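You operate a simulated robot arm through the tools that you are given. There is no shell and no other tool.

Carry out the task below with a simulated two-armed robot. There is one attempt and no reset: what you move stays moved.

TASK
Take the yellow rag from the ledge of the left bay and put it on the top of the bath table. Press the back right leg button two times. Pick up the red carton with one hand, pass it to the other hand and put it on the shelf of the bath table. Take the blue rag from the top of the display table and put it on the shelf of the stock table. Open the right drawer of the display table, put the yellow cap inside, then shut the drawer. Take the red grip and leave it in the grey box. Open the right drawer of the counter. The order is free. Set down upright: red carton.

The check looks at the end state, three seconds after you hand in, the way a careful person would. Anything else that was tipped, shoved, dropped, spilled or broken makes it a failure. A push-on lid holds only when it is set on centred and level and pressed home; a screw cap is set on level and turned clockwise until tight.

THE ROBOT
Two 7-joint arms with two-finger parallel grippers on one trunk, on a base that drives. Base frame: it is fixed to the floor where the robot stands at the start and does not move with it; the origin is under the middle of the robot, x ahead of it, y to its left, z up. Lengths are in cm, angles in degrees, forces in N, time in s.
The left shoulder is at the start at [5, 15.8, 115.8], the right one opposite. With the tool pointing down near the work surface each hand reaches from about 10 to 64 cm from the robot's upright axis, wherever it stands, measured 20 degrees to its own side. Places, roughly: LT drawer2 [70, 200, 60]; back right leg button [70, 100, 130]; blue rag (7x10x3 cm) [60, 210, 70]; grey box (22x20x9 cm) [90, 400, 80]; red carton [50, 200, 75]; red grip (4x4x7 cm) [80, 250, 80]; right drawer of the counter [-840, 460, 80]; right drawer of the display table [60, 200, 60]; shelf of the bath table [80, 460, 30]; shelf of the stock table (85x25 cm) [94, 370, 18]; top of the bath table [70, 480, 70]; yellow cap (4x4x3 cm) [70, 250, 70]; yellow rag (7x10x3 cm) [60, 10, 100]. Payload 3.91 kg a hand.
The tool frame of a hand sits at the grasp point between the pads (the TCP): z along the fingers, y along the line on which they close. The tips reach 3 cm beyond it. The gripper opens to 11 cm. The fingers are 2 cm wide and 1 cm thick; the gripper's body (4.8 by 11.2 cm) begins 5.5 cm behind the TCP.
Orientation is told as [roll, pitch, yaw] about the base's x, y, z axes, in that order, counted from this pose: with the fingers straight down and closing along the base's y, the tool's x points along the base's -x, its y along +y and its z along -z.

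THE INTERFACE
- The arms move only by the tool send_rows. It takes "left_increments", "right_increments" or both (then of equal length, played together; a hand with none holds still); each is a list of rows, each a list of 6 numbers: the shift along the tool's x, y, z in cm, then the turn, a rotation vector about the tool's x, y, z in degrees. In form: [[x, y, z, rx, ry, rz], ...]. A call has 1 to 20 rows; each row shifts and turns the commanded pose from where the row before left it, along the tool's axes as they then stand. "left_jaw" and "right_jaw" are, for a hand that has rows, the opening in per cent of the stroke, from 0 (shut) to 100 (fully open), set as the call begins (left out, the last holds). A row lasts 0.2 s, in which the tool goes at most 5 cm and 8.6 degrees; a call with a longer step from one row to the next is refused whole, and so is a gripper value outside its range. Where a pose cannot be reached the arm comes as near as it can. A force on the tool above 40 N (or 10 N above the force at the start of the call, whichever is more), or a blocked arm, ends the call early, and 0.2 s more pass. The fingers move at their own pace (about 15.3 cm/s each) and stop on an object; they squeeze with about 40 N. The grip force told is the motor's: it shows also when the fingers shut on nothing. Time passes only in rows, and 0.2 s behind the last, so rows that do not move let the fingers close. It gives the time, the measured TCP pose, the force on the tool (base axes), the opening and the grip force at its end, in the units of the frame above (readings bear some noise), with the torque about the TCP (base axes, N m) and any sound that the robot's microphone picked up.
- Cameras (640 x 400 px; columns grow to the right, rows downward): "scene" is now at [13.38, 1.82, 133.35]; the picture's right is [0.20, -0.98, 0.00], its down [-0.19, -0.04, -0.98] and it looks along [0.96, 0.20, -0.20] (base axes); focal length 282 px, centre (320, 200). "left" rides on the left gripper at [7.2, -1.7, -10.3] in its tool frame; the picture's right is [0.23, 0.97, 0.00], its down [-0.76, 0.18, -0.62] and it looks along [-0.61, 0.14, 0.78] (tool axes); focal length 222 px, centre (320, 200). "right" rides on the right gripper at [7.2, 1.7, -10.3] in its tool frame; the picture's right is [-0.23, 0.97, 0.00], its down [-0.76, -0.18, -0.62] and it looks along [-0.61, -0.14, 0.78] (tool axes); focal length 222 px, centre (320, 200). There is no depth. A picture from a camera that has moved, and an enlarged one, comes with that camera's place and axes in the base frame and with its lens.
- grab_frame(camera): a new picture of that camera. No time passes.
- move_column(by): slides the trunk up (or, below 0, down) by that many cm; the arms and the scene camera ride with it, the base frame stays. It gives what a move gives, with no picture.
- base_move(legs): drives the robot by 1 to 6 legs, each [ahead, turn to the left] in cm and degrees, along the robot's own axes; the way and the turn of a leg run together, so that a leg with both is an arc; at most 150 cm and 180 degrees a leg. The arms and the cameras ride along, it lands a little off, and it stops where it bumps. It gives what a move gives.
- turn_head(pan, tilt): turns the head with the scene camera to pan (to the left, within 80 degrees either way) and tilt (down, from -29 to 69), counted from straight ahead of the robot. It gives what a move gives.
- close_up(camera, box): a new picture of the part [left, top, right, bottom] of that camera's present view, enlarged. No time passes.
- hand_in(): hands the job in; it is judged then, once.

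Nothing tells you exact positions but the pictures and the camera data. Unless the task says otherwise, let go and move clear before handing in.

The tools are called after "Call:" as a command line: name --argument value ..., lists and objects as JSON in quotes. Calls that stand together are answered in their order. send_rows: Moves the arms, as the interface text tells. Its arguments: {"type":"object","properties":{"left_increments":{"type":"array","items":{"type":"array","items":{"type":"number"}}},"left_jaw":{"type":"number"},"right_increments":{"type":"array","items":{"type":"array","items":{"type":"number"}}},"right_jaw":{"type":"number"}},"required":[]} The other tools are called the same way: move_column (by) slides the trunk up or down; base_move (legs) drives the base; turn_head (pan, tilt) turns the head that bears the scene camera; grab_frame (camera) takes a picture; close_up (camera, box) takes an enlarged picture of a part of a camera's view; hand_in () hands the job in.

At the start:

```text
time: 0.0
left_position: [42.67, 36.21, 121.49]
left_ee_rot: [0.0, 0.0, 0.0]
left_wrist_force: [-0.4, 0.2, 0.3]
left_moment: [0.0, -0.01, 0.01]
left_opening: 11.01
left_gripper_force: 0.2
right_position: [33.58, -6.14, 126.12]
right_ee_rot: [0.0, -0.1, 0.0]
right_wrist_force: [-0.9, 0.4, 0.1]
right_moment: [0.03, 0.0, 0.02]
right_opening: 11.0
right_gripper_force: 0.0
trunk travel left (down, up): [-40.0, 8.2]
robot x, y, heading: [-0.25, 0.01, -0.1]
head pan, tilt: [11.5, 11.2]
```

scene: 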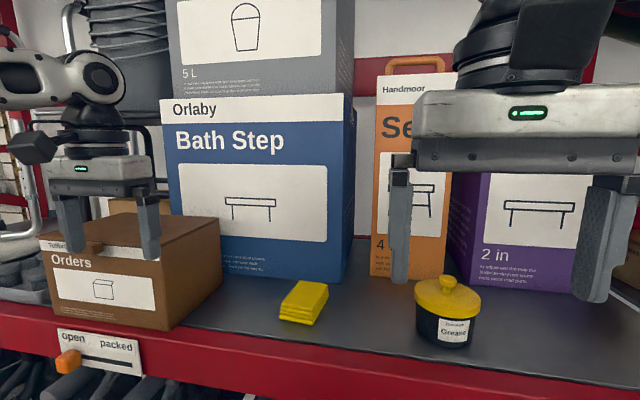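
right: 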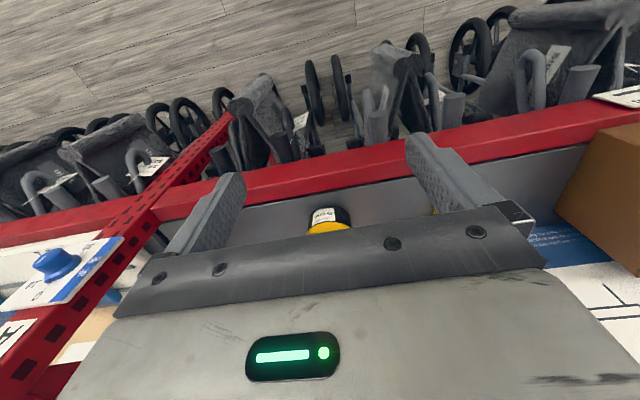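
left: 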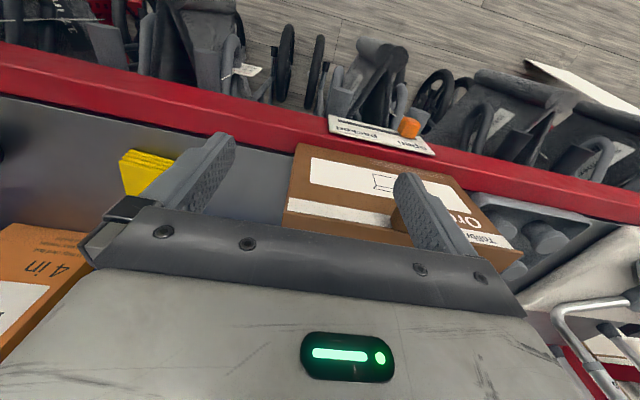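

I see a shelf with a yellow rag between a brown Orders box and a black/yellow grease tub. I will look around with the head first to understand the surroundings.

Call:
turn_head --pan 70 --tilt 15

Call:
grab_frame --camera "scene"

Call:
turn_head --pan -50 --tilt 15

Call:
grab_frame --camera "scene"

Call:
turn_head --pan 20 --tilt 25

Call:
grab_frame --camera "scene"

```text
time: 1.3
left_position: [42.65, 36.27, 121.58]
left_ee_rot: [-0.1, 0.0, 0.0]
left_wrist_force: [0.5, 0.1, 0.5]
left_moment: [-0.01, -0.01, -0.03]
left_opening: 11.0
left_gripper_force: 0.1
right_position: [33.49, -6.01, 126.09]
right_ee_rot: [0.0, 0.0, 0.1]
right_wrist_force: [-0.3, -0.5, -0.6]
right_moment: [0.02, 0.04, -0.01]
right_opening: 10.99
right_gripper_force: 0.0
trunk travel left (down, up): [-40.0, 8.2]
robot x, y, heading: [0.3, -0.37, -0.0]
head pan, tilt: [70.0, 15.0]
```

```text
taken
camera scene: at [7.45, 8.73, 132.74], right [0.94, -0.34, 0.0], down [-0.09, -0.24, -0.97], along [0.33, 0.91, -0.26], focal length 282 px, centre (320, 200)
```

scene: 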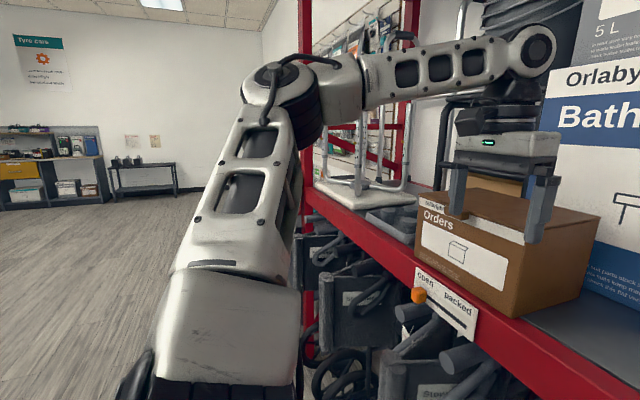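

```text
time: 3.3
left_position: [42.72, 36.08, 121.49]
left_ee_rot: [0.1, 0.0, 0.0]
left_wrist_force: [-0.3, -0.1, -0.2]
left_moment: [0.03, -0.01, 0.01]
left_opening: 10.97
left_gripper_force: 0.0
right_position: [33.6, -5.95, 126.18]
right_ee_rot: [0.0, 0.0, 0.0]
right_wrist_force: [1.2, 0.3, 0.2]
right_moment: [0.02, -0.01, 0.02]
right_opening: 11.02
right_gripper_force: 0.1
trunk travel left (down, up): [-40.0, 8.2]
robot x, y, heading: [0.07, 0.37, 0.3]
head pan, tilt: [-50.0, 15.0]
```

```text
taken
camera scene: at [10.26, -7.19, 132.74], right [-0.77, -0.64, 0.0], down [-0.17, 0.2, -0.97], along [0.62, -0.74, -0.26], focal length 282 px, centre (320, 200)
```

scene: 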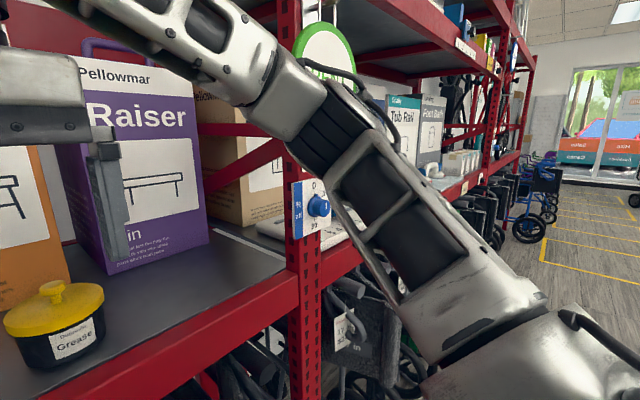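

```text
time: 4.7
left_position: [42.57, 36.18, 121.58]
left_ee_rot: [0.0, 0.0, 0.0]
left_wrist_force: [-0.1, -0.9, 0.4]
left_moment: [-0.04, -0.01, -0.01]
left_opening: 11.02
left_gripper_force: 0.0
right_position: [33.54, -6.11, 126.14]
right_ee_rot: [0.0, 0.0, 0.0]
right_wrist_force: [0.3, -0.7, 1.4]
right_moment: [0.03, -0.01, -0.03]
right_opening: 11.0
right_gripper_force: 0.0
trunk travel left (down, up): [-40.0, 8.2]
robot x, y, heading: [0.02, -0.18, -0.1]
head pan, tilt: [20.0, 25.0]
```

```text
taken
camera scene: at [12.91, 3.1, 131.11], right [0.34, -0.94, 0.0], down [-0.4, -0.14, -0.91], along [0.85, 0.31, -0.42], focal length 282 px, centre (320, 200)
```

scene: 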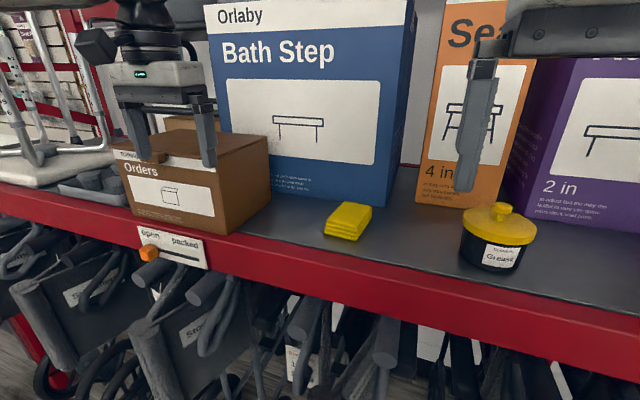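

The rag lies at about (58, 14, 105) by triangulating the scene and left views. I'll look closer at it, and at the button on the upright to the right.

Call:
close_up --camera "scene" --box '[240, 160, 560, 360]'

Call:
close_up --camera "left" --box '[0, 40, 320, 240]'

Call:
close_up --camera "right" --box '[0, 200, 240, 350]'

Call:
turn_head --pan -30 --tilt 0

Call:
grab_frame --camera "scene"

Call:
turn_head --pan 35 --tilt 0

Call:
grab_frame --camera "scene"

```text
2.00 times, centred on (400, 260) of scene
camera zoom: at [12.91, 3.1, 131.11], right [0.34, -0.94, 0.0], down [-0.4, -0.14, -0.91], along [0.85, 0.31, -0.42], focal length 565 px, centre (160, 80)
```

zoom: 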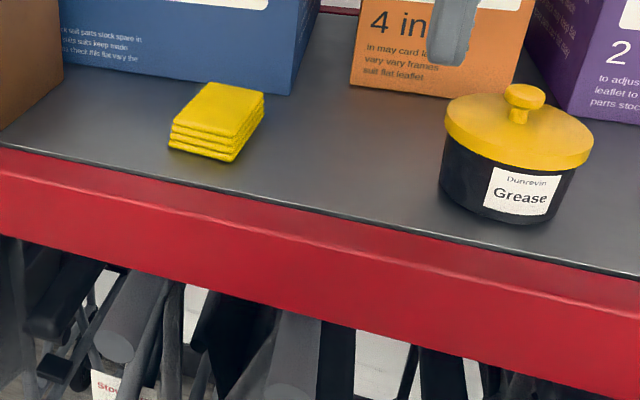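

```text
2.00 times, centred on (160, 140) of left
camera zoom: at [35.33, 34.43, 131.93], right [-0.23, 0.97, 0.0], down [0.76, 0.18, 0.62], along [0.61, 0.14, -0.78], focal length 444 px, centre (640, 320)
```

zoom: 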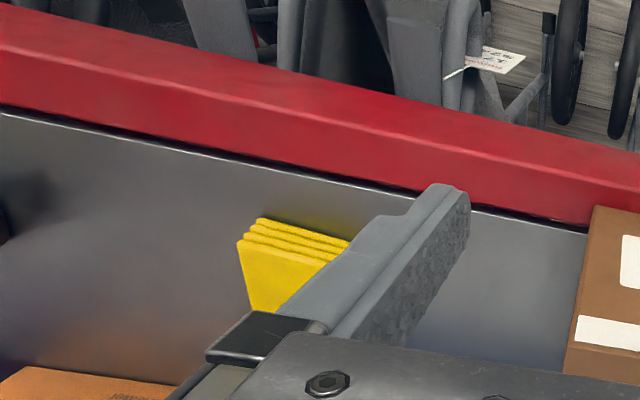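

```text
2.67 times, centred on (120, 275) of right
camera zoom: at [26.28, -4.29, 136.59], right [0.23, 0.97, 0.0], down [0.76, -0.18, 0.62], along [0.61, -0.14, -0.78], focal length 592 px, centre (853, 0)
```

zoom: 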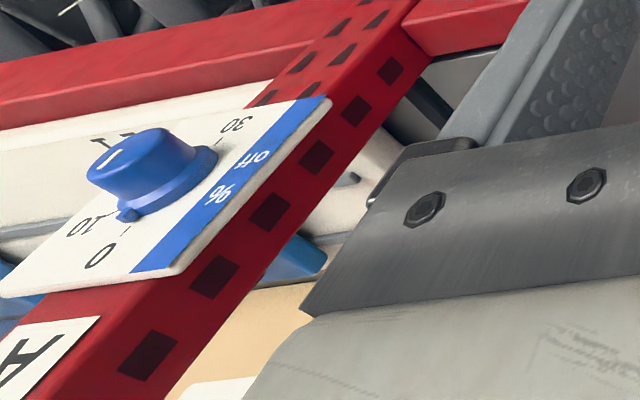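

```text
time: 5.9
left_position: [42.73, 36.15, 121.6]
left_ee_rot: [0.1, 0.1, 0.1]
left_wrist_force: [-0.4, 0.1, -0.1]
left_moment: [-0.01, 0.01, -0.01]
left_opening: 11.01
left_gripper_force: 0.0
right_position: [33.57, -6.05, 126.07]
right_ee_rot: [0.0, 0.0, 0.0]
right_wrist_force: [-0.9, -0.3, -0.1]
right_moment: [0.02, 0.0, 0.0]
right_opening: 10.99
right_gripper_force: 0.1
trunk travel left (down, up): [-40.0, 8.2]
robot x, y, heading: [-0.07, 0.11, -0.0]
head pan, tilt: [-30.0, 0.0]
```

```text
taken
camera scene: at [12.05, -4.53, 135.15], right [-0.5, -0.87, 0.0], down [0.0, 0.0, -1.0], along [0.87, -0.5, 0.0], focal length 282 px, centre (320, 200)
```

scene: 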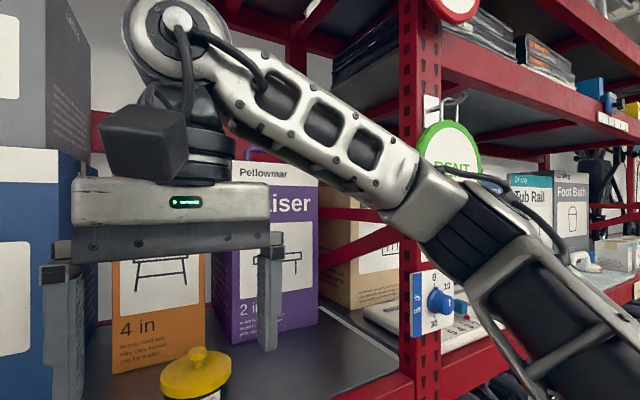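

```text
time: 7.2
left_position: [42.58, 36.17, 121.59]
left_ee_rot: [0.0, 0.0, 0.1]
left_wrist_force: [-0.1, -0.4, -0.1]
left_moment: [-0.02, 0.0, 0.0]
left_opening: 11.01
left_gripper_force: 0.2
right_position: [33.64, -6.21, 126.11]
right_ee_rot: [0.0, 0.0, 0.0]
right_wrist_force: [-0.7, -0.3, 0.9]
right_moment: [-0.01, 0.0, 0.03]
right_opening: 11.01
right_gripper_force: 0.0
trunk travel left (down, up): [-40.0, 8.2]
robot x, y, heading: [-0.01, -0.13, 0.2]
head pan, tilt: [35.0, 0.0]
```

```text
taken
camera scene: at [11.63, 5.12, 135.15], right [0.57, -0.82, 0.0], down [0.0, 0.0, -1.0], along [0.82, 0.57, 0.0], focal length 282 px, centre (320, 200)
```

scene: 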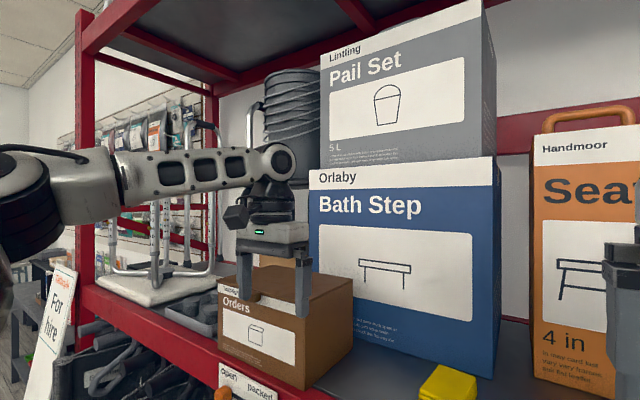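

The blue thing is a dial, not a button, so the leg button must be elsewhere. The rag is about 7 wide in y and 10 long in x, centred near (60.8, 14.3), top z≈105.3. I bring the left hand in line with it, then drive ahead a little.

Call:
send_rows --left_increments '[[-1.2, -3.65, -0.3, 0, 0, 0.9], [-1.2, -3.65, -0.3, 0, 0, 0.9], [-1.2, -3.65, 0, 0, 0, 0.9], [-1.2, -3.65, 0, 0, 0, 0.9], [-1.2, -3.65, 0, 0, 0, 0.9], [-1.2, -3.65, 0, 0, 0, 0.5]]'

Call:
base_move --legs '[[6, 0]]'

Call:
turn_head --pan 15 --tilt 30

Call:
grab_frame --camera "scene"

Call:
grab_frame --camera "left"

```text
time: 8.6
left_position: [45.44, 17.7, 121.54]
left_ee_rot: [0.1, 0.0, -4.7]
left_wrist_force: [0.4, -0.8, -0.6]
left_moment: [0.0, 0.03, 0.05]
left_opening: 11.01
left_gripper_force: 0.1
left hand out of reach, approached as far as the arm can: row 5, 6
right_position: [33.48, -6.04, 126.16]
right_ee_rot: [0.0, 0.0, 0.0]
right_wrist_force: [0.5, -0.1, 0.1]
right_moment: [-0.03, 0.04, 0.0]
right_opening: 11.02
right_gripper_force: 0.1
trunk travel left (down, up): [-40.0, 8.2]
robot x, y, heading: [-0.04, -0.15, -0.1]
head pan, tilt: [35.0, 0.0]
```

```text
time: 9.6
left_position: [51.57, 17.7, 121.55]
left_ee_rot: [0.0, -0.1, -4.8]
left_wrist_force: [0.5, -0.4, 0.1]
left_moment: [0.0, 0.03, -0.01]
left_opening: 10.99
left_gripper_force: 0.0
right_position: [39.67, -6.02, 126.1]
right_ee_rot: [-0.1, -0.1, 0.0]
right_wrist_force: [0.6, -0.2, -1.0]
right_moment: [0.02, 0.02, -0.03]
right_opening: 10.97
right_gripper_force: 0.0
trunk travel left (down, up): [-40.0, 8.2]
robot x, y, heading: [6.27, -0.25, 0.4]
head pan, tilt: [35.0, 0.0]
```

```text
time: 10.6
left_position: [51.47, 17.68, 121.52]
left_ee_rot: [0.0, 0.0, -4.9]
left_wrist_force: [0.1, -0.2, 0.3]
left_moment: [0.01, 0.01, 0.01]
left_opening: 10.99
left_gripper_force: 0.0
right_position: [39.35, -5.96, 126.07]
right_ee_rot: [0.1, 0.0, 0.0]
right_wrist_force: [-0.1, -1.1, 0.4]
right_moment: [0.01, -0.01, -0.04]
right_opening: 11.01
right_gripper_force: 0.1
trunk travel left (down, up): [-40.0, 8.2]
robot x, y, heading: [6.0, -0.32, -0.0]
head pan, tilt: [15.0, 30.0]
```

```text
taken
camera scene: at [18.94, 2.31, 130.32], right [0.26, -0.97, 0.0], down [-0.48, -0.13, -0.87], along [0.84, 0.23, -0.5], focal length 282 px, centre (320, 200)
```

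scene: 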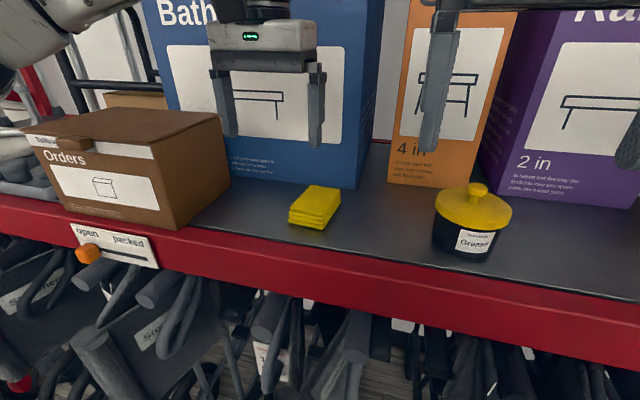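

```text
taken
camera left: at [44.02, 16.61, 131.87], right [-0.14, 0.99, 0.0], down [0.77, 0.11, 0.62], along [0.62, 0.09, -0.78], focal length 222 px, centre (320, 200)
```

left: 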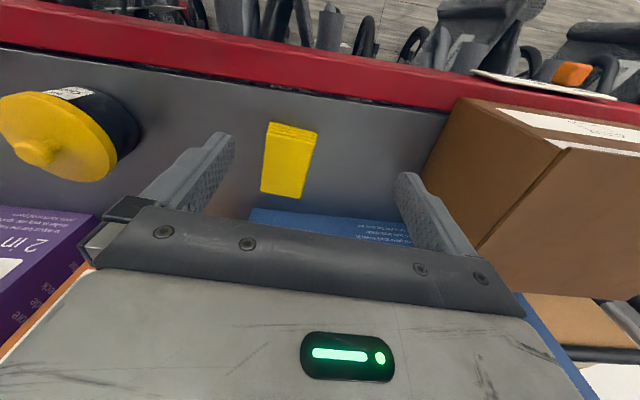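

The rag sits at about (60.0, 14.4), top z≈105.3, turned about -4°. I lower the left hand halfway while moving above it and check how the arm follows.

Call:
send_rows --left_increments '[[-0.5, -0.6, 2, 0, 0, 0], [-1.0, -0.6, 2, 0, 0, 0], [-1.5, -0.6, 2, 0, 0, 0], [-1.5, -0.6, 1.5, 0, 0, 0]]'

```text
time: 11.6
left_position: [53.77, 17.76, 117.67]
left_ee_rot: [-0.1, 0.0, -5.0]
left_wrist_force: [-1.2, 0.2, 0.3]
left_moment: [-0.01, -0.01, -0.02]
left_opening: 11.0
left_gripper_force: 0.0
left hand out of reach, approached as far as the arm can: row 2, 3, 4
right_position: [39.46, -6.04, 126.17]
right_ee_rot: [0.0, 0.1, 0.0]
right_wrist_force: [-0.1, 0.9, -0.2]
right_moment: [0.05, 0.0, 0.02]
right_opening: 11.01
right_gripper_force: 0.0
trunk travel left (down, up): [-40.0, 8.2]
robot x, y, heading: [6.21, 0.27, 0.1]
head pan, tilt: [15.0, 30.0]
```

The arm is short of reach at this height; I raise the trunk so the shoulder is better placed for a low grasp.

Call:
move_column --by 8

Call:
send_rows --left_increments '[[0, 0, 2, 0, 0, 0], [0, 0, 3, 0, 0, 0], [0, 0, 3, 0, 0, 0], [0, 0, 3, 0, 0, 0]]'

```text
time: 12.7
left_position: [53.77, 17.85, 125.7]
left_ee_rot: [0.0, 0.0, -4.9]
left_wrist_force: [-0.7, -0.2, 0.2]
left_moment: [-0.01, 0.04, 0.03]
left_opening: 11.01
left_gripper_force: 0.1
right_position: [39.57, -5.99, 134.07]
right_ee_rot: [0.1, 0.0, -0.1]
right_wrist_force: [0.4, 0.2, 0.2]
right_moment: [0.0, -0.03, 0.0]
right_opening: 11.0
right_gripper_force: 0.0
trunk travel left (down, up): [-48.0, 0.2]
robot x, y, heading: [5.77, 0.16, 0.1]
head pan, tilt: [15.0, 30.0]
```

```text
time: 13.7
left_position: [53.84, 17.65, 114.79]
left_ee_rot: [0.0, 0.0, -4.9]
left_wrist_force: [0.7, -0.7, -0.2]
left_moment: [0.02, 0.03, 0.0]
left_opening: 11.03
left_gripper_force: 0.2
right_position: [39.55, -5.97, 134.25]
right_ee_rot: [0.0, 0.0, 0.0]
right_wrist_force: [-0.3, -0.4, 0.7]
right_moment: [0.04, -0.01, 0.02]
right_opening: 11.01
right_gripper_force: 0.1
trunk travel left (down, up): [-48.0, 0.2]
robot x, y, heading: [6.16, -0.25, -0.0]
head pan, tilt: [15.0, 30.0]
```

Call:
send_rows --left_increments '[[-2.15, -0.9, 1.5, 0, 0, 0], [-2.15, -0.9, 1.5, 0, 0, 0], [-2.15, -0.9, 1.5, 0, 0, 0]]'

Call:
grab_frame --camera "scene"

Call:
grab_frame --camera "left"

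```text
time: 14.5
left_position: [56.22, 17.56, 111.49]
left_ee_rot: [-0.2, -0.2, -5.0]
left_wrist_force: [0.5, 1.4, 0.5]
left_moment: [0.01, 0.0, -0.01]
left_opening: 11.0
left_gripper_force: 0.1
left hand out of reach, approached as far as the arm can: row 2, 3
right_position: [39.55, -6.06, 134.06]
right_ee_rot: [0.0, 0.1, 0.0]
right_wrist_force: [0.6, 0.2, 0.1]
right_moment: [-0.03, -0.01, -0.03]
right_opening: 11.01
right_gripper_force: 0.0
trunk travel left (down, up): [-48.0, 0.2]
robot x, y, heading: [5.93, 0.01, -0.1]
head pan, tilt: [15.0, 30.0]
```

```text
taken
camera scene: at [18.99, 2.31, 138.31], right [0.26, -0.97, 0.0], down [-0.48, -0.13, -0.87], along [0.84, 0.22, -0.5], focal length 282 px, centre (320, 200)
```

scene: 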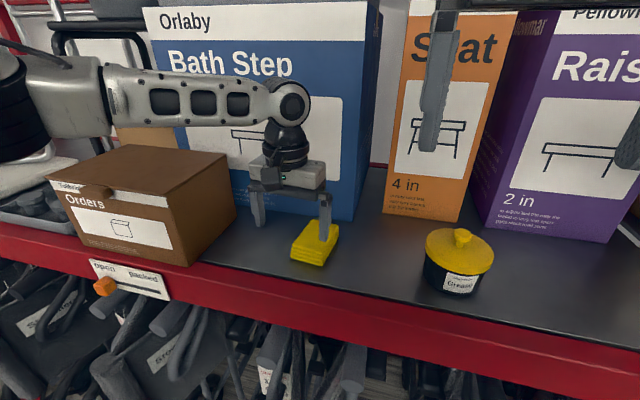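

```text
taken
camera left: at [48.81, 16.59, 121.81], right [-0.14, 0.99, 0.0], down [0.77, 0.11, 0.62], along [0.62, 0.09, -0.78], focal length 222 px, centre (320, 200)
```

left: 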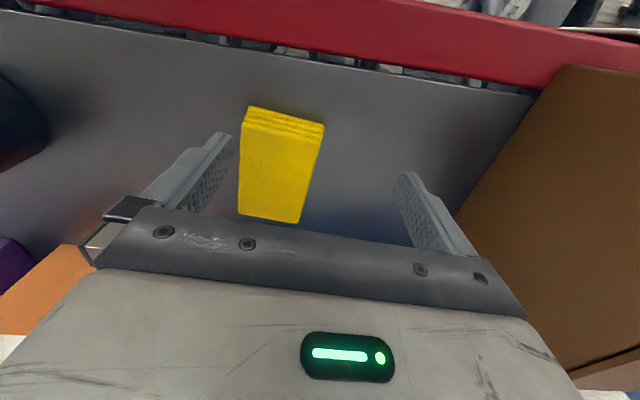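

Call:
base_move --legs '[[5, 0]]'

Call:
grab_frame --camera "left"

```text
time: 15.6
left_position: [58.55, 17.7, 111.55]
left_ee_rot: [0.0, -0.1, -4.9]
left_wrist_force: [-0.2, 0.2, 0.1]
left_moment: [0.03, 0.02, 0.01]
left_opening: 11.02
left_gripper_force: 0.1
right_position: [42.0, -6.15, 134.2]
right_ee_rot: [0.1, -0.1, 0.0]
right_wrist_force: [0.2, 1.1, -0.1]
right_moment: [-0.03, -0.05, 0.03]
right_opening: 11.0
right_gripper_force: 0.1
trunk travel left (down, up): [-48.0, 0.2]
robot x, y, heading: [8.61, -0.03, 0.3]
head pan, tilt: [15.0, 30.0]
stopped in leg 1: the robot was blocked; the commanded pose is now the measured one
```

```text
taken
camera left: at [51.06, 16.6, 121.84], right [-0.14, 0.99, 0.0], down [0.77, 0.11, 0.62], along [0.62, 0.09, -0.78], focal length 222 px, centre (320, 200)
```

left: 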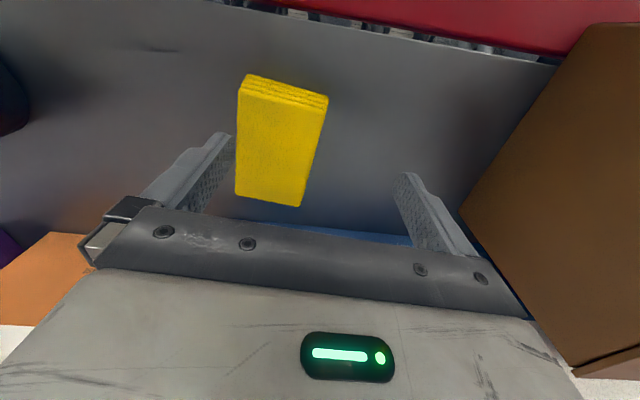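

The base touched something at x≈8.6, so I stay there. Now I shift the hand sideways over the rag, at (60.2, 14.2), yaw about -6°.

Call:
send_rows --left_increments '[[0, -1.2, 0, 0, 0, 0], [-0.2, -1.2, 0.5, 0, 0, 0], [-0.3, -1.0, 0.5, 0, 0, 0]]'

```text
time: 16.4
left_position: [57.0, 16.03, 110.94]
left_ee_rot: [0.0, -0.1, -4.9]
left_wrist_force: [-0.3, 0.2, -0.6]
left_moment: [0.03, 0.02, 0.01]
left_opening: 11.01
left_gripper_force: 0.0
left hand out of reach, approached as far as the arm can: row 1, 2, 3
right_position: [41.87, -6.13, 134.03]
right_ee_rot: [0.0, 0.0, 0.0]
right_wrist_force: [0.3, -0.4, 0.1]
right_moment: [-0.01, -0.02, 0.0]
right_opening: 10.97
right_gripper_force: 0.0
trunk travel left (down, up): [-48.0, 0.2]
robot x, y, heading: [8.29, -0.25, -0.2]
head pan, tilt: [15.0, 30.0]
```

The vertical hand is at the edge of its reach here. I pitch the fingers forward by about 30° so that the wrist stays nearer, then go on.

Call:
send_rows --left_increments '[[0, 0, -0.3, 0, -7.5, 0], [0, 0, -0.3, 0, -7.5, 0], [0, 0, 0, 0, -7.5, 0], [0, 0, 0, 0, -7.5, 0]]'

```text
time: 17.4
left_position: [57.02, 16.04, 111.35]
left_ee_rot: [-0.1, -30.1, -4.9]
left_wrist_force: [-0.9, 0.3, 0.2]
left_moment: [0.01, 0.03, 0.03]
left_opening: 11.02
left_gripper_force: 0.0
right_position: [41.99, -6.02, 133.99]
right_ee_rot: [0.0, 0.1, 0.1]
right_wrist_force: [0.5, -0.1, -0.9]
right_moment: [0.01, 0.0, 0.02]
right_opening: 11.0
right_gripper_force: 0.0
trunk travel left (down, up): [-48.0, 0.2]
robot x, y, heading: [8.88, -0.1, -0.1]
head pan, tilt: [15.0, 30.0]
```

Call:
send_rows --left_increments '[[-0.9, -0.5, 0.7, 0, 0, 0], [-0.9, -0.5, 0.7, 0, 0, 0], [-0.9, -0.5, 0.7, 0, 0, 0]]'

Call:
grab_frame --camera "left"

Call:
grab_frame --camera "scene"

```text
time: 18.2
left_position: [60.33, 14.29, 110.86]
left_ee_rot: [0.0, -30.1, -4.9]
left_wrist_force: [0.1, 0.8, 0.8]
left_moment: [0.0, 0.0, -0.01]
left_opening: 11.02
left_gripper_force: 0.0
right_position: [41.98, -6.03, 134.08]
right_ee_rot: [0.0, 0.2, 0.0]
right_wrist_force: [0.0, 0.3, 0.0]
right_moment: [0.03, -0.02, 0.02]
right_opening: 10.99
right_gripper_force: 0.1
trunk travel left (down, up): [-48.0, 0.2]
robot x, y, heading: [8.72, 0.31, -0.1]
head pan, tilt: [15.0, 30.0]
```

```text
taken
camera left: at [48.63, 13.57, 116.25], right [-0.11, 0.99, -0.12], down [0.36, 0.15, 0.92], along [0.93, 0.06, -0.37], focal length 222 px, centre (320, 200)
```

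left: 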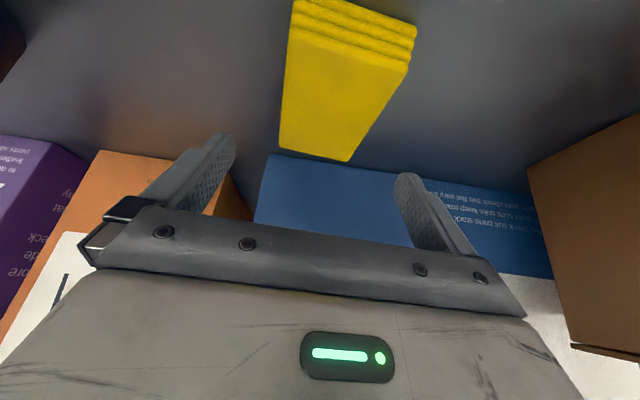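

```text
taken
camera scene: at [21.39, 2.3, 138.31], right [0.26, -0.97, 0.0], down [-0.48, -0.13, -0.87], along [0.84, 0.22, -0.5], focal length 282 px, centre (320, 200)
```

scene: 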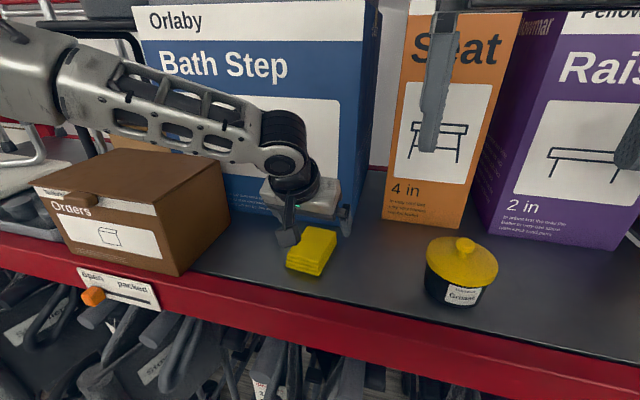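

The hand is aligned over the rag; I descend to it and close.

Call:
send_rows --left_increments '[[0.77, 0, 1.45, 0, 0, 0], [0.77, 0, 1.45, 0, 0, 0], [0.77, 0, 1.4, 0, 0, 0]]'

Call:
grab_frame --camera "left"

```text
time: 19.0
left_position: [60.41, 14.07, 106.03]
left_ee_rot: [-0.1, -30.1, -4.8]
left_wrist_force: [0.3, -0.7, -0.5]
left_moment: [0.04, 0.0, 0.01]
left_opening: 11.0
left_gripper_force: 0.1
right_position: [42.14, -6.13, 134.21]
right_ee_rot: [0.0, 0.1, -0.1]
right_wrist_force: [-0.1, 0.6, -0.6]
right_moment: [0.03, -0.03, -0.02]
right_opening: 10.98
right_gripper_force: 0.0
trunk travel left (down, up): [-48.0, 0.2]
robot x, y, heading: [8.21, -0.24, -0.0]
head pan, tilt: [15.0, 30.0]
```

```text
taken
camera left: at [48.78, 13.62, 111.4], right [-0.11, 0.99, -0.12], down [0.36, 0.15, 0.92], along [0.93, 0.06, -0.37], focal length 222 px, centre (320, 200)
```

left: 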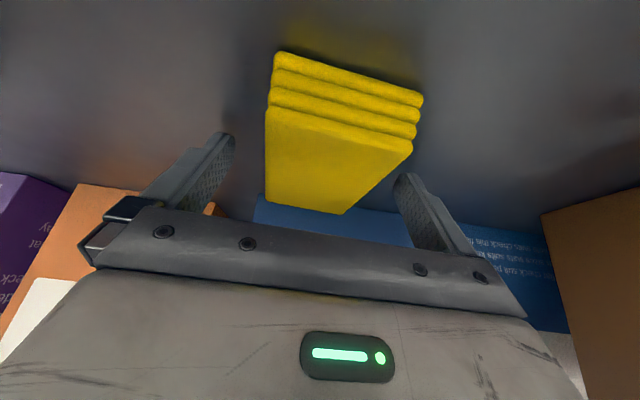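

Call:
send_rows --left_increments '[[0, 0, 0, 0, 0, 0], [0, 0, 0, 0, 0, 0], [0, 0, 0, 0, 0, 0], [0, 0, 0, 0, 0, 0]]' --left_jaw 0

Call:
grab_frame --camera "left"

```text
time: 20.0
left_position: [60.37, 14.22, 106.14]
left_ee_rot: [0.1, -30.2, -5.0]
left_wrist_force: [-0.2, 0.5, 0.8]
left_moment: [-0.01, 0.01, 0.0]
left_opening: 6.43
left_gripper_force: 40.3
right_position: [42.13, -5.98, 134.09]
right_ee_rot: [-0.1, 0.2, -0.1]
right_wrist_force: [0.5, -0.9, 0.8]
right_moment: [0.01, 0.01, 0.01]
right_opening: 11.01
right_gripper_force: 0.1
trunk travel left (down, up): [-48.0, 0.2]
robot x, y, heading: [8.62, -0.01, -0.0]
head pan, tilt: [15.0, 30.0]
```

```text
taken
camera left: at [48.78, 13.62, 111.41], right [-0.11, 0.99, -0.11], down [0.36, 0.15, 0.92], along [0.93, 0.06, -0.37], focal length 222 px, centre (320, 200)
```

left: 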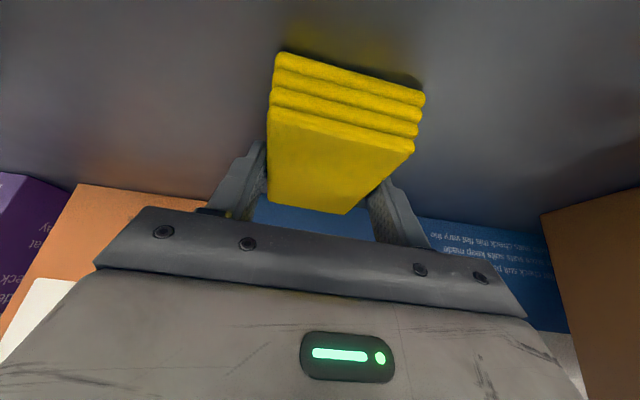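

The rag is held (6.4 cm, 40 N). I lift it straight up and back the base away from the rack.

Call:
send_rows --left_increments '[[-1.0, 0, -1.73, 0, 0, 0], [-1.5, 0, -2.6, 0, 0, 0], [-1.5, 0, -2.6, 0, 0, 0], [-1.5, 0, -2.6, 0, 0, 0], [-1.5, 0, -2.6, 0, 0, 0]]'

Call:
base_move --legs '[[-45, 0]]'

Call:
turn_head --pan 0 --tilt 10

Call:
grab_frame --camera "scene"

Call:
turn_head --pan 65 --tilt 10

Call:
grab_frame --camera "scene"

Call:
turn_head --pan -65 --tilt 10

Call:
grab_frame --camera "scene"

```text
time: 21.2
left_position: [60.29, 14.27, 120.2]
left_ee_rot: [0.0, -30.0, -5.0]
left_wrist_force: [-0.9, -0.1, 0.0]
left_moment: [-0.01, 0.03, 0.03]
left_opening: 0.0
left_gripper_force: 37.6
right_position: [41.98, -6.04, 134.1]
right_ee_rot: [0.1, 0.0, -0.1]
right_wrist_force: [0.5, 0.0, -0.7]
right_moment: [0.03, 0.02, -0.03]
right_opening: 11.02
right_gripper_force: 0.0
trunk travel left (down, up): [-48.0, 0.2]
robot x, y, heading: [8.15, -0.11, 0.1]
head pan, tilt: [15.0, 30.0]
```

```text
time: 23.9
left_position: [14.82, 14.32, 120.02]
left_ee_rot: [0.0, -30.2, -4.8]
left_wrist_force: [0.2, -0.5, 0.0]
left_moment: [0.01, -0.01, -0.01]
left_opening: 0.02
left_gripper_force: 37.5
right_position: [-3.5, -6.1, 134.17]
right_ee_rot: [-0.1, 0.1, 0.2]
right_wrist_force: [-0.3, -0.1, 0.6]
right_moment: [0.01, 0.01, 0.0]
right_opening: 10.98
right_gripper_force: 0.0
trunk travel left (down, up): [-48.0, 0.2]
robot x, y, heading: [-36.93, -0.15, 0.3]
head pan, tilt: [15.0, 30.0]
```

```text
time: 24.8
left_position: [14.8, 14.32, 120.12]
left_ee_rot: [0.0, -30.1, -4.7]
left_wrist_force: [-0.5, -0.4, 0.0]
left_moment: [0.02, -0.04, -0.02]
left_opening: 0.0
left_gripper_force: 37.5
right_position: [-3.43, -6.08, 133.99]
right_ee_rot: [0.0, 0.0, 0.1]
right_wrist_force: [-0.6, 0.2, -1.2]
right_moment: [-0.02, 0.0, 0.01]
right_opening: 11.0
right_gripper_force: 0.0
trunk travel left (down, up): [-48.0, 0.2]
robot x, y, heading: [-37.13, -0.11, 0.0]
head pan, tilt: [0.0, 10.0]
```

```text
taken
camera scene: at [-23.58, -0.07, 141.54], right [0.0, -1.0, 0.0], down [-0.17, 0.0, -0.98], along [0.98, 0.0, -0.17], focal length 282 px, centre (320, 200)
```

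scene: 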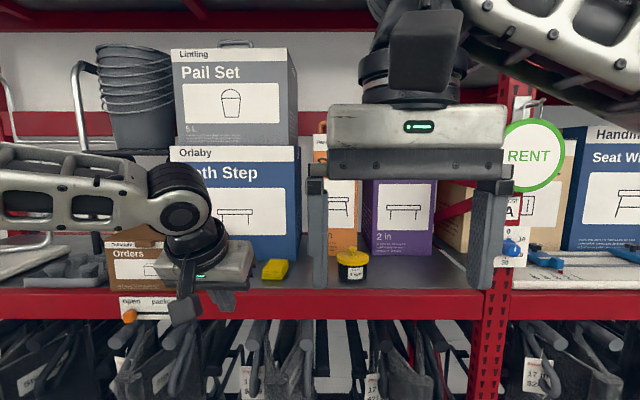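

```text
time: 26.1
left_position: [14.81, 14.19, 120.05]
left_ee_rot: [0.0, -30.1, -4.8]
left_wrist_force: [-0.5, 0.8, 0.1]
left_moment: [0.0, 0.01, 0.01]
left_opening: 0.0
left_gripper_force: 37.5
right_position: [-3.46, -5.98, 134.07]
right_ee_rot: [0.1, 0.1, 0.1]
right_wrist_force: [0.3, 0.3, -0.1]
right_moment: [0.01, -0.01, 0.02]
right_opening: 11.03
right_gripper_force: 0.0
trunk travel left (down, up): [-48.0, 0.2]
robot x, y, heading: [-37.17, -0.2, -0.0]
head pan, tilt: [65.0, 10.0]
```

```text
taken
camera scene: at [-28.97, 8.33, 141.55], right [0.91, -0.42, 0.0], down [-0.07, -0.16, -0.98], along [0.41, 0.89, -0.17], focal length 282 px, centre (320, 200)
```

scene: 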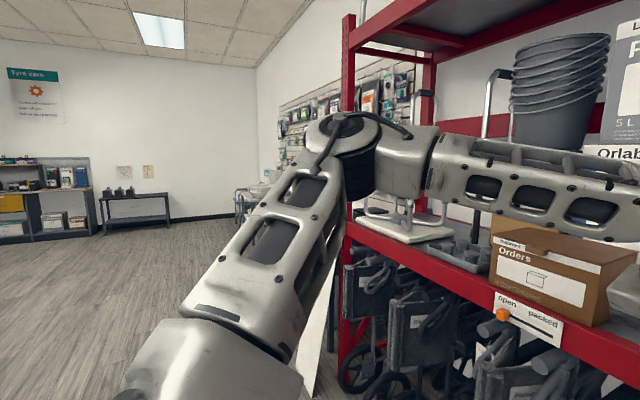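

```text
time: 28.2
left_position: [14.75, 14.21, 120.08]
left_ee_rot: [0.1, -30.1, -4.8]
left_wrist_force: [0.0, 0.8, -0.3]
left_moment: [-0.02, -0.01, 0.02]
left_opening: 0.03
left_gripper_force: 38.0
right_position: [-3.55, -6.12, 134.06]
right_ee_rot: [0.0, 0.1, 0.1]
right_wrist_force: [-0.2, -0.6, 0.5]
right_moment: [-0.03, 0.03, -0.02]
right_opening: 10.98
right_gripper_force: 0.0
trunk travel left (down, up): [-48.0, 0.2]
robot x, y, heading: [-37.29, -0.12, 0.1]
head pan, tilt: [-65.0, 10.0]
```

```text
taken
camera scene: at [-28.93, -8.52, 141.55], right [-0.91, -0.43, 0.0], down [-0.07, 0.16, -0.98], along [0.42, -0.89, -0.17], focal length 282 px, centre (320, 200)
```

scene: 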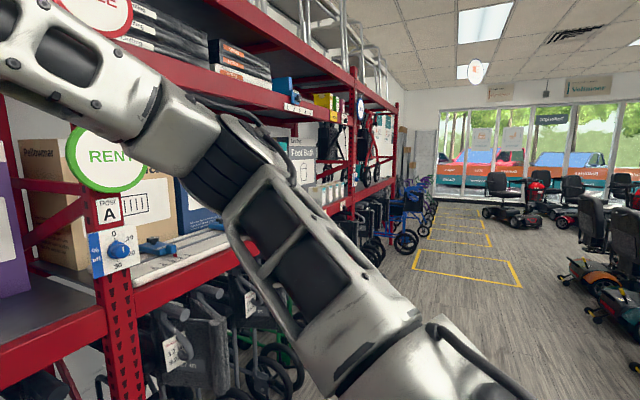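

The rag slipped out of the tilted grip and lies where it was. I set the left hand vertical again, open it, and come back with the base turned to the right so the left shoulder gets nearer for a straight-down grasp.

Call:
send_rows --left_increments '[[2.45, 1.77, -1.41, 0, 0, 0], [2.45, 1.77, -1.41, 0, 0, 0], [2.45, 1.77, -1.41, 0, 0, 0], [0, 0, 0, 0, 7.5, 0], [0, 0, 0, 0, 7.5, 0], [0, 0, 0, 0, 7.5, 0], [0, 0, 0, 0, 7.6, 0], [0, 0, 0, 0, 0, -5.5], [0, 0, 0, 0, 0, -5.5]]' --left_jaw 100

Call:
base_move --legs '[[43, 0], [0, -12]]'

Call:
turn_head --pan 25 --tilt 35

Call:
grab_frame --camera "scene"

Call:
grab_frame --camera "left"

```text
time: 30.2
left_position: [6.73, 20.19, 119.97]
left_ee_rot: [0.0, 0.2, 6.3]
left_wrist_force: [0.8, -0.4, -0.4]
left_moment: [-0.02, -0.02, -0.06]
left_opening: 10.97
left_gripper_force: 0.2
right_position: [-3.46, -6.09, 134.13]
right_ee_rot: [0.1, 0.1, 0.1]
right_wrist_force: [0.4, -0.7, -0.2]
right_moment: [-0.02, 0.01, -0.01]
right_opening: 11.01
right_gripper_force: 0.1
trunk travel left (down, up): [-48.0, 0.2]
robot x, y, heading: [-36.99, -0.44, 0.4]
head pan, tilt: [-65.0, 10.0]
```

```text
time: 33.6
left_position: [52.43, 10.81, 119.95]
left_ee_rot: [0.0, 0.0, -5.8]
left_wrist_force: [0.3, -0.2, 0.3]
left_moment: [0.0, 0.01, 0.02]
left_opening: 11.0
left_gripper_force: 0.0
right_position: [37.1, -12.86, 134.13]
right_ee_rot: [-0.1, 0.0, -11.9]
right_wrist_force: [0.0, -0.7, -0.6]
right_moment: [0.04, 0.0, 0.01]
right_opening: 11.02
right_gripper_force: 0.1
trunk travel left (down, up): [-48.0, 0.2]
robot x, y, heading: [5.1, 0.31, -11.9]
head pan, tilt: [-65.0, 10.0]
```

```text
time: 35.2
left_position: [52.37, 10.84, 120.05]
left_ee_rot: [0.0, 0.0, -5.8]
left_wrist_force: [-0.4, -0.6, 0.5]
left_moment: [0.02, 0.0, -0.03]
left_opening: 11.0
left_gripper_force: 0.2
right_position: [36.99, -12.81, 134.16]
right_ee_rot: [0.0, 0.1, -11.9]
right_wrist_force: [0.5, -0.1, -0.3]
right_moment: [0.01, 0.01, 0.0]
right_opening: 10.99
right_gripper_force: 0.1
trunk travel left (down, up): [-48.0, 0.2]
robot x, y, heading: [5.52, 0.19, -12.0]
head pan, tilt: [25.0, 35.0]
```

```text
taken
camera scene: at [18.03, 1.24, 137.54], right [0.23, -0.97, 0.0], down [-0.56, -0.13, -0.82], along [0.8, 0.19, -0.57], focal length 282 px, centre (320, 200)
```

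scene: 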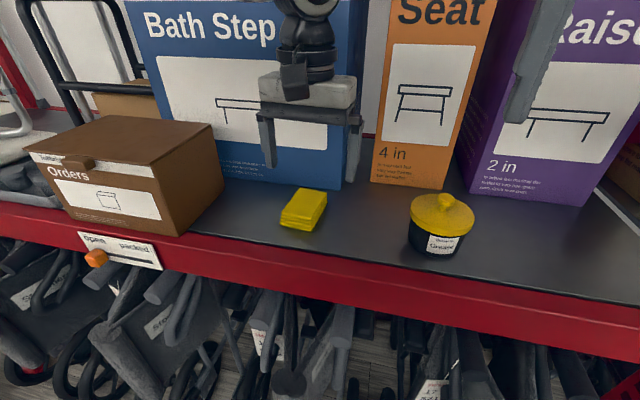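

```text
taken
camera left: at [44.99, 9.93, 130.38], right [-0.13, 0.99, 0.0], down [0.78, 0.1, 0.62], along [0.62, 0.08, -0.78], focal length 222 px, centre (320, 200)
```

left: 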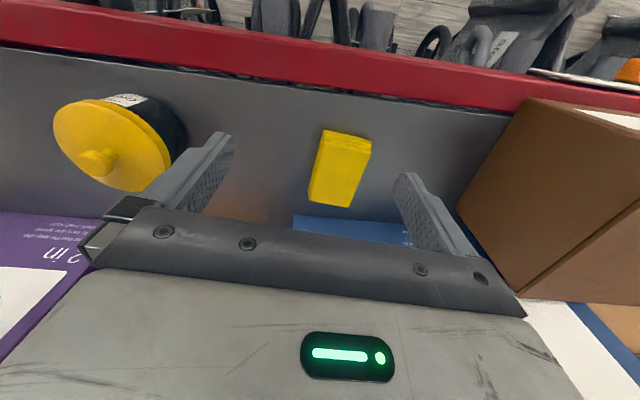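

Call:
send_rows --left_increments '[[-1.0, 1.03, 2.5, 0, 0, 0], [-2.2, 1.03, 2.5, 0, 0, 0], [-2.2, 1.03, 2.0, 0, 0, 0], [-2.2, 1.03, 2.0, 0, 0, 0]]'

Call:
grab_frame --camera "left"

```text
time: 36.2
left_position: [60.48, 14.22, 111.08]
left_ee_rot: [-0.1, 0.1, -5.8]
left_wrist_force: [-0.1, -0.1, 0.4]
left_moment: [-0.05, -0.02, 0.02]
left_opening: 11.01
left_gripper_force: 0.0
right_position: [36.94, -12.76, 134.04]
right_ee_rot: [0.0, 0.0, -11.9]
right_wrist_force: [-0.2, -0.3, 0.1]
right_moment: [0.0, -0.02, 0.01]
right_opening: 11.01
right_gripper_force: 0.1
trunk travel left (down, up): [-48.0, 0.2]
robot x, y, heading: [4.97, -0.07, -11.8]
head pan, tilt: [25.0, 35.0]
```

```text
taken
camera left: at [53.07, 13.28, 121.46], right [-0.13, 0.99, 0.0], down [0.78, 0.1, 0.62], along [0.62, 0.08, -0.78], focal length 222 px, centre (320, 200)
```

left: 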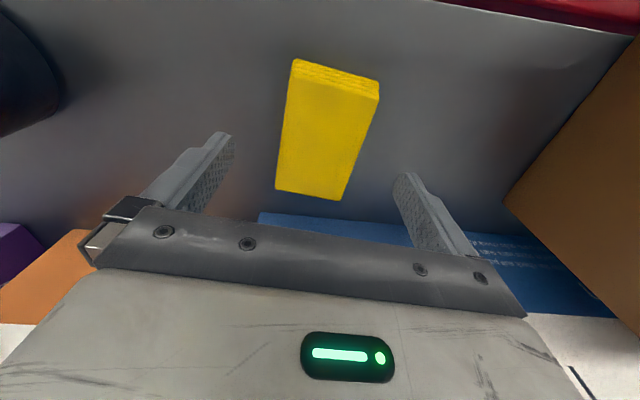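

Now the vertical pose is in reach. I descend over the rag, checking the force.

Call:
send_rows --left_increments '[[-0.1, 0, 2, 0, 0, 0], [-0.1, 0, 2, 0, 0, 0], [0, 0, 1.2, 0, 0, 0]]'

Call:
send_rows --left_increments '[[0, 0, 0.3, 0, 0, 0], [0, 0, 0.2, 0, 0, 0]]'

Call:
close_up --camera "scene" --box '[220, 130, 380, 230]'

```text
time: 37.0
left_position: [60.9, 14.18, 105.97]
left_ee_rot: [0.0, -0.1, -5.8]
left_wrist_force: [0.1, 0.5, 4.5]
left_moment: [0.27, 0.01, 0.05]
left_opening: 11.02
left_gripper_force: 0.1
right_position: [36.93, -12.82, 134.04]
right_ee_rot: [0.0, 0.0, -12.0]
right_wrist_force: [1.2, -0.3, -0.4]
right_moment: [0.01, -0.01, -0.04]
right_opening: 10.97
right_gripper_force: 0.1
trunk travel left (down, up): [-48.0, 0.2]
robot x, y, heading: [5.34, 0.12, -11.8]
head pan, tilt: [25.0, 35.0]
```

```text
time: 37.6
left_position: [60.64, 14.17, 106.11]
left_ee_rot: [0.0, -0.6, -5.8]
left_wrist_force: [1.6, 8.4, 35.5]
left_moment: [1.26, 0.21, -0.27]
left_opening: 11.03
left_gripper_force: 0.1
right_position: [36.7, -12.73, 134.3]
right_ee_rot: [0.0, 0.0, -11.9]
right_wrist_force: [-0.1, -0.8, -0.4]
right_moment: [0.01, -0.02, 0.03]
right_opening: 11.02
right_gripper_force: 0.1
trunk travel left (down, up): [-48.0, 0.2]
robot x, y, heading: [5.3, 0.36, -11.8]
head pan, tilt: [25.0, 35.0]
```

```text
4.00 times, centred on (300, 180) of scene
camera zoom: at [17.69, 1.26, 137.63], right [0.23, -0.97, 0.0], down [-0.56, -0.13, -0.82], along [0.8, 0.19, -0.57], focal length 1130 px, centre (400, 280)
```

zoom: 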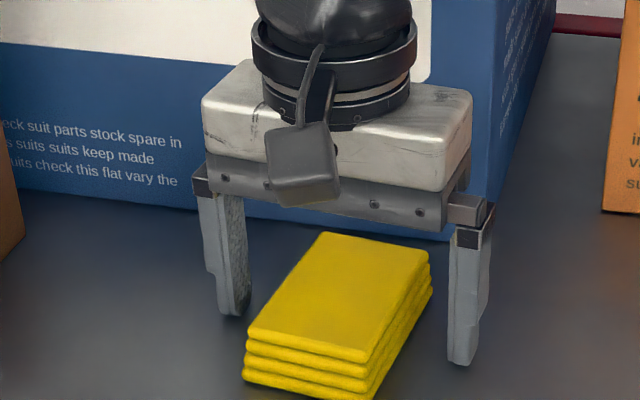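

Fingertips touch the shelf at TCP z≈106, so the shelf is at z≈103. I ease up a few mm, close, and lift slowly.

Call:
send_rows --left_increments '[[0, 0, -0.2, 0, 0, 0], [0, 0, 0, 0, 0, 0]]'

Call:
send_rows --left_increments '[[0, 0, 0, 0, 0, 0], [0, 0, 0, 0, 0, 0], [0, 0, 0, 0, 0, 0], [0, 0, 0, 0, 0, 0], [0, 0, 0, 0, 0, 0]]' --left_jaw 0

Call:
send_rows --left_increments '[[0, 0, -0.3, 0, 0, 0], [0, 0, -0.4, 0, 0, 0], [0, 0, -0.5, 0, 0, 0], [0, 0, -0.6, 0, 0, 0], [0, 0, -0.6, 0, 0, 0], [0, 0, -0.6, 0, 0, 0]]'

Call:
grab_frame --camera "left"

Call:
close_up --camera "scene" --box '[220, 130, 380, 230]'

```text
time: 38.2
left_position: [60.63, 14.01, 105.99]
left_ee_rot: [-0.1, -0.4, -5.9]
left_wrist_force: [5.6, 7.2, 31.9]
left_moment: [1.42, 0.02, -0.33]
left_opening: 11.01
left_gripper_force: 0.0
right_position: [36.7, -12.7, 134.29]
right_ee_rot: [0.0, 0.1, -11.9]
right_wrist_force: [-0.2, -0.8, 0.3]
right_moment: [0.0, -0.01, -0.02]
right_opening: 11.01
right_gripper_force: 0.1
trunk travel left (down, up): [-48.0, 0.2]
robot x, y, heading: [5.44, 0.29, -11.8]
head pan, tilt: [25.0, 35.0]
```

```text
time: 39.5
left_position: [60.48, 14.05, 106.03]
left_ee_rot: [-0.1, -0.3, -5.8]
left_wrist_force: [-2.4, 5.4, 31.7]
left_moment: [1.06, 0.33, 0.45]
left_opening: 6.4
left_gripper_force: 39.8
right_position: [36.7, -12.82, 134.21]
right_ee_rot: [0.1, -0.1, -11.9]
right_wrist_force: [0.1, 0.0, -0.2]
right_moment: [-0.03, 0.01, -0.01]
right_opening: 11.01
right_gripper_force: 0.1
trunk travel left (down, up): [-48.0, 0.2]
robot x, y, heading: [5.2, 0.08, -12.0]
head pan, tilt: [25.0, 35.0]
```

```text
time: 40.9
left_position: [60.6, 14.07, 108.49]
left_ee_rot: [0.0, 0.0, -5.8]
left_wrist_force: [-0.5, 0.6, -0.8]
left_moment: [-0.03, -0.03, 0.01]
left_opening: 6.42
left_gripper_force: 39.5
right_position: [36.93, -12.77, 134.14]
right_ee_rot: [0.1, 0.1, -11.9]
right_wrist_force: [0.0, 0.4, -0.5]
right_moment: [-0.01, -0.04, 0.04]
right_opening: 10.98
right_gripper_force: 0.1
trunk travel left (down, up): [-48.0, 0.2]
robot x, y, heading: [5.49, 0.45, -11.8]
head pan, tilt: [25.0, 35.0]
```

```text
taken
camera left: at [53.19, 13.25, 118.89], right [-0.13, 0.99, 0.0], down [0.78, 0.1, 0.62], along [0.62, 0.08, -0.78], focal length 222 px, centre (320, 200)
```

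left: 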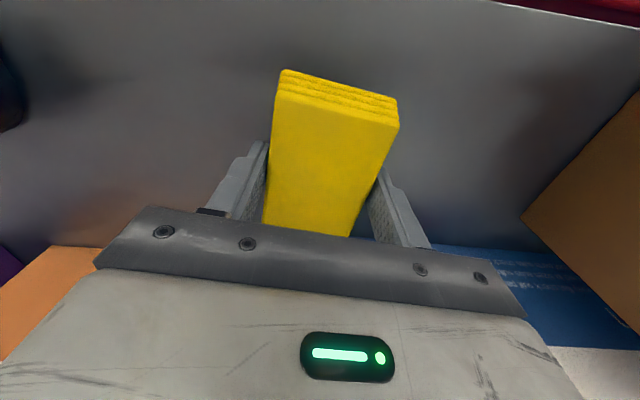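

```text
4.00 times, centred on (300, 180) of scene
camera zoom: at [18.03, 1.25, 137.53], right [0.23, -0.97, 0.0], down [-0.56, -0.13, -0.82], along [0.8, 0.19, -0.57], focal length 1130 px, centre (400, 280)
```

zoom: 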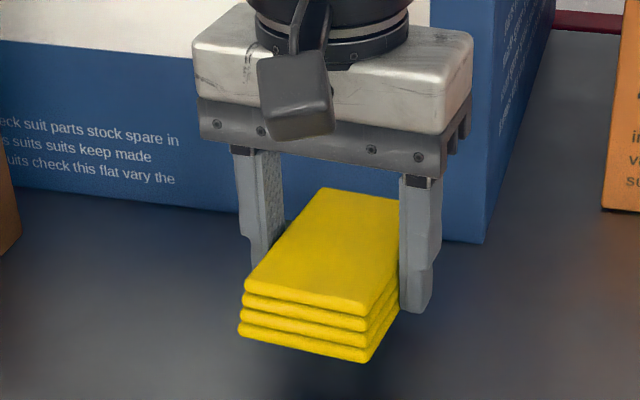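

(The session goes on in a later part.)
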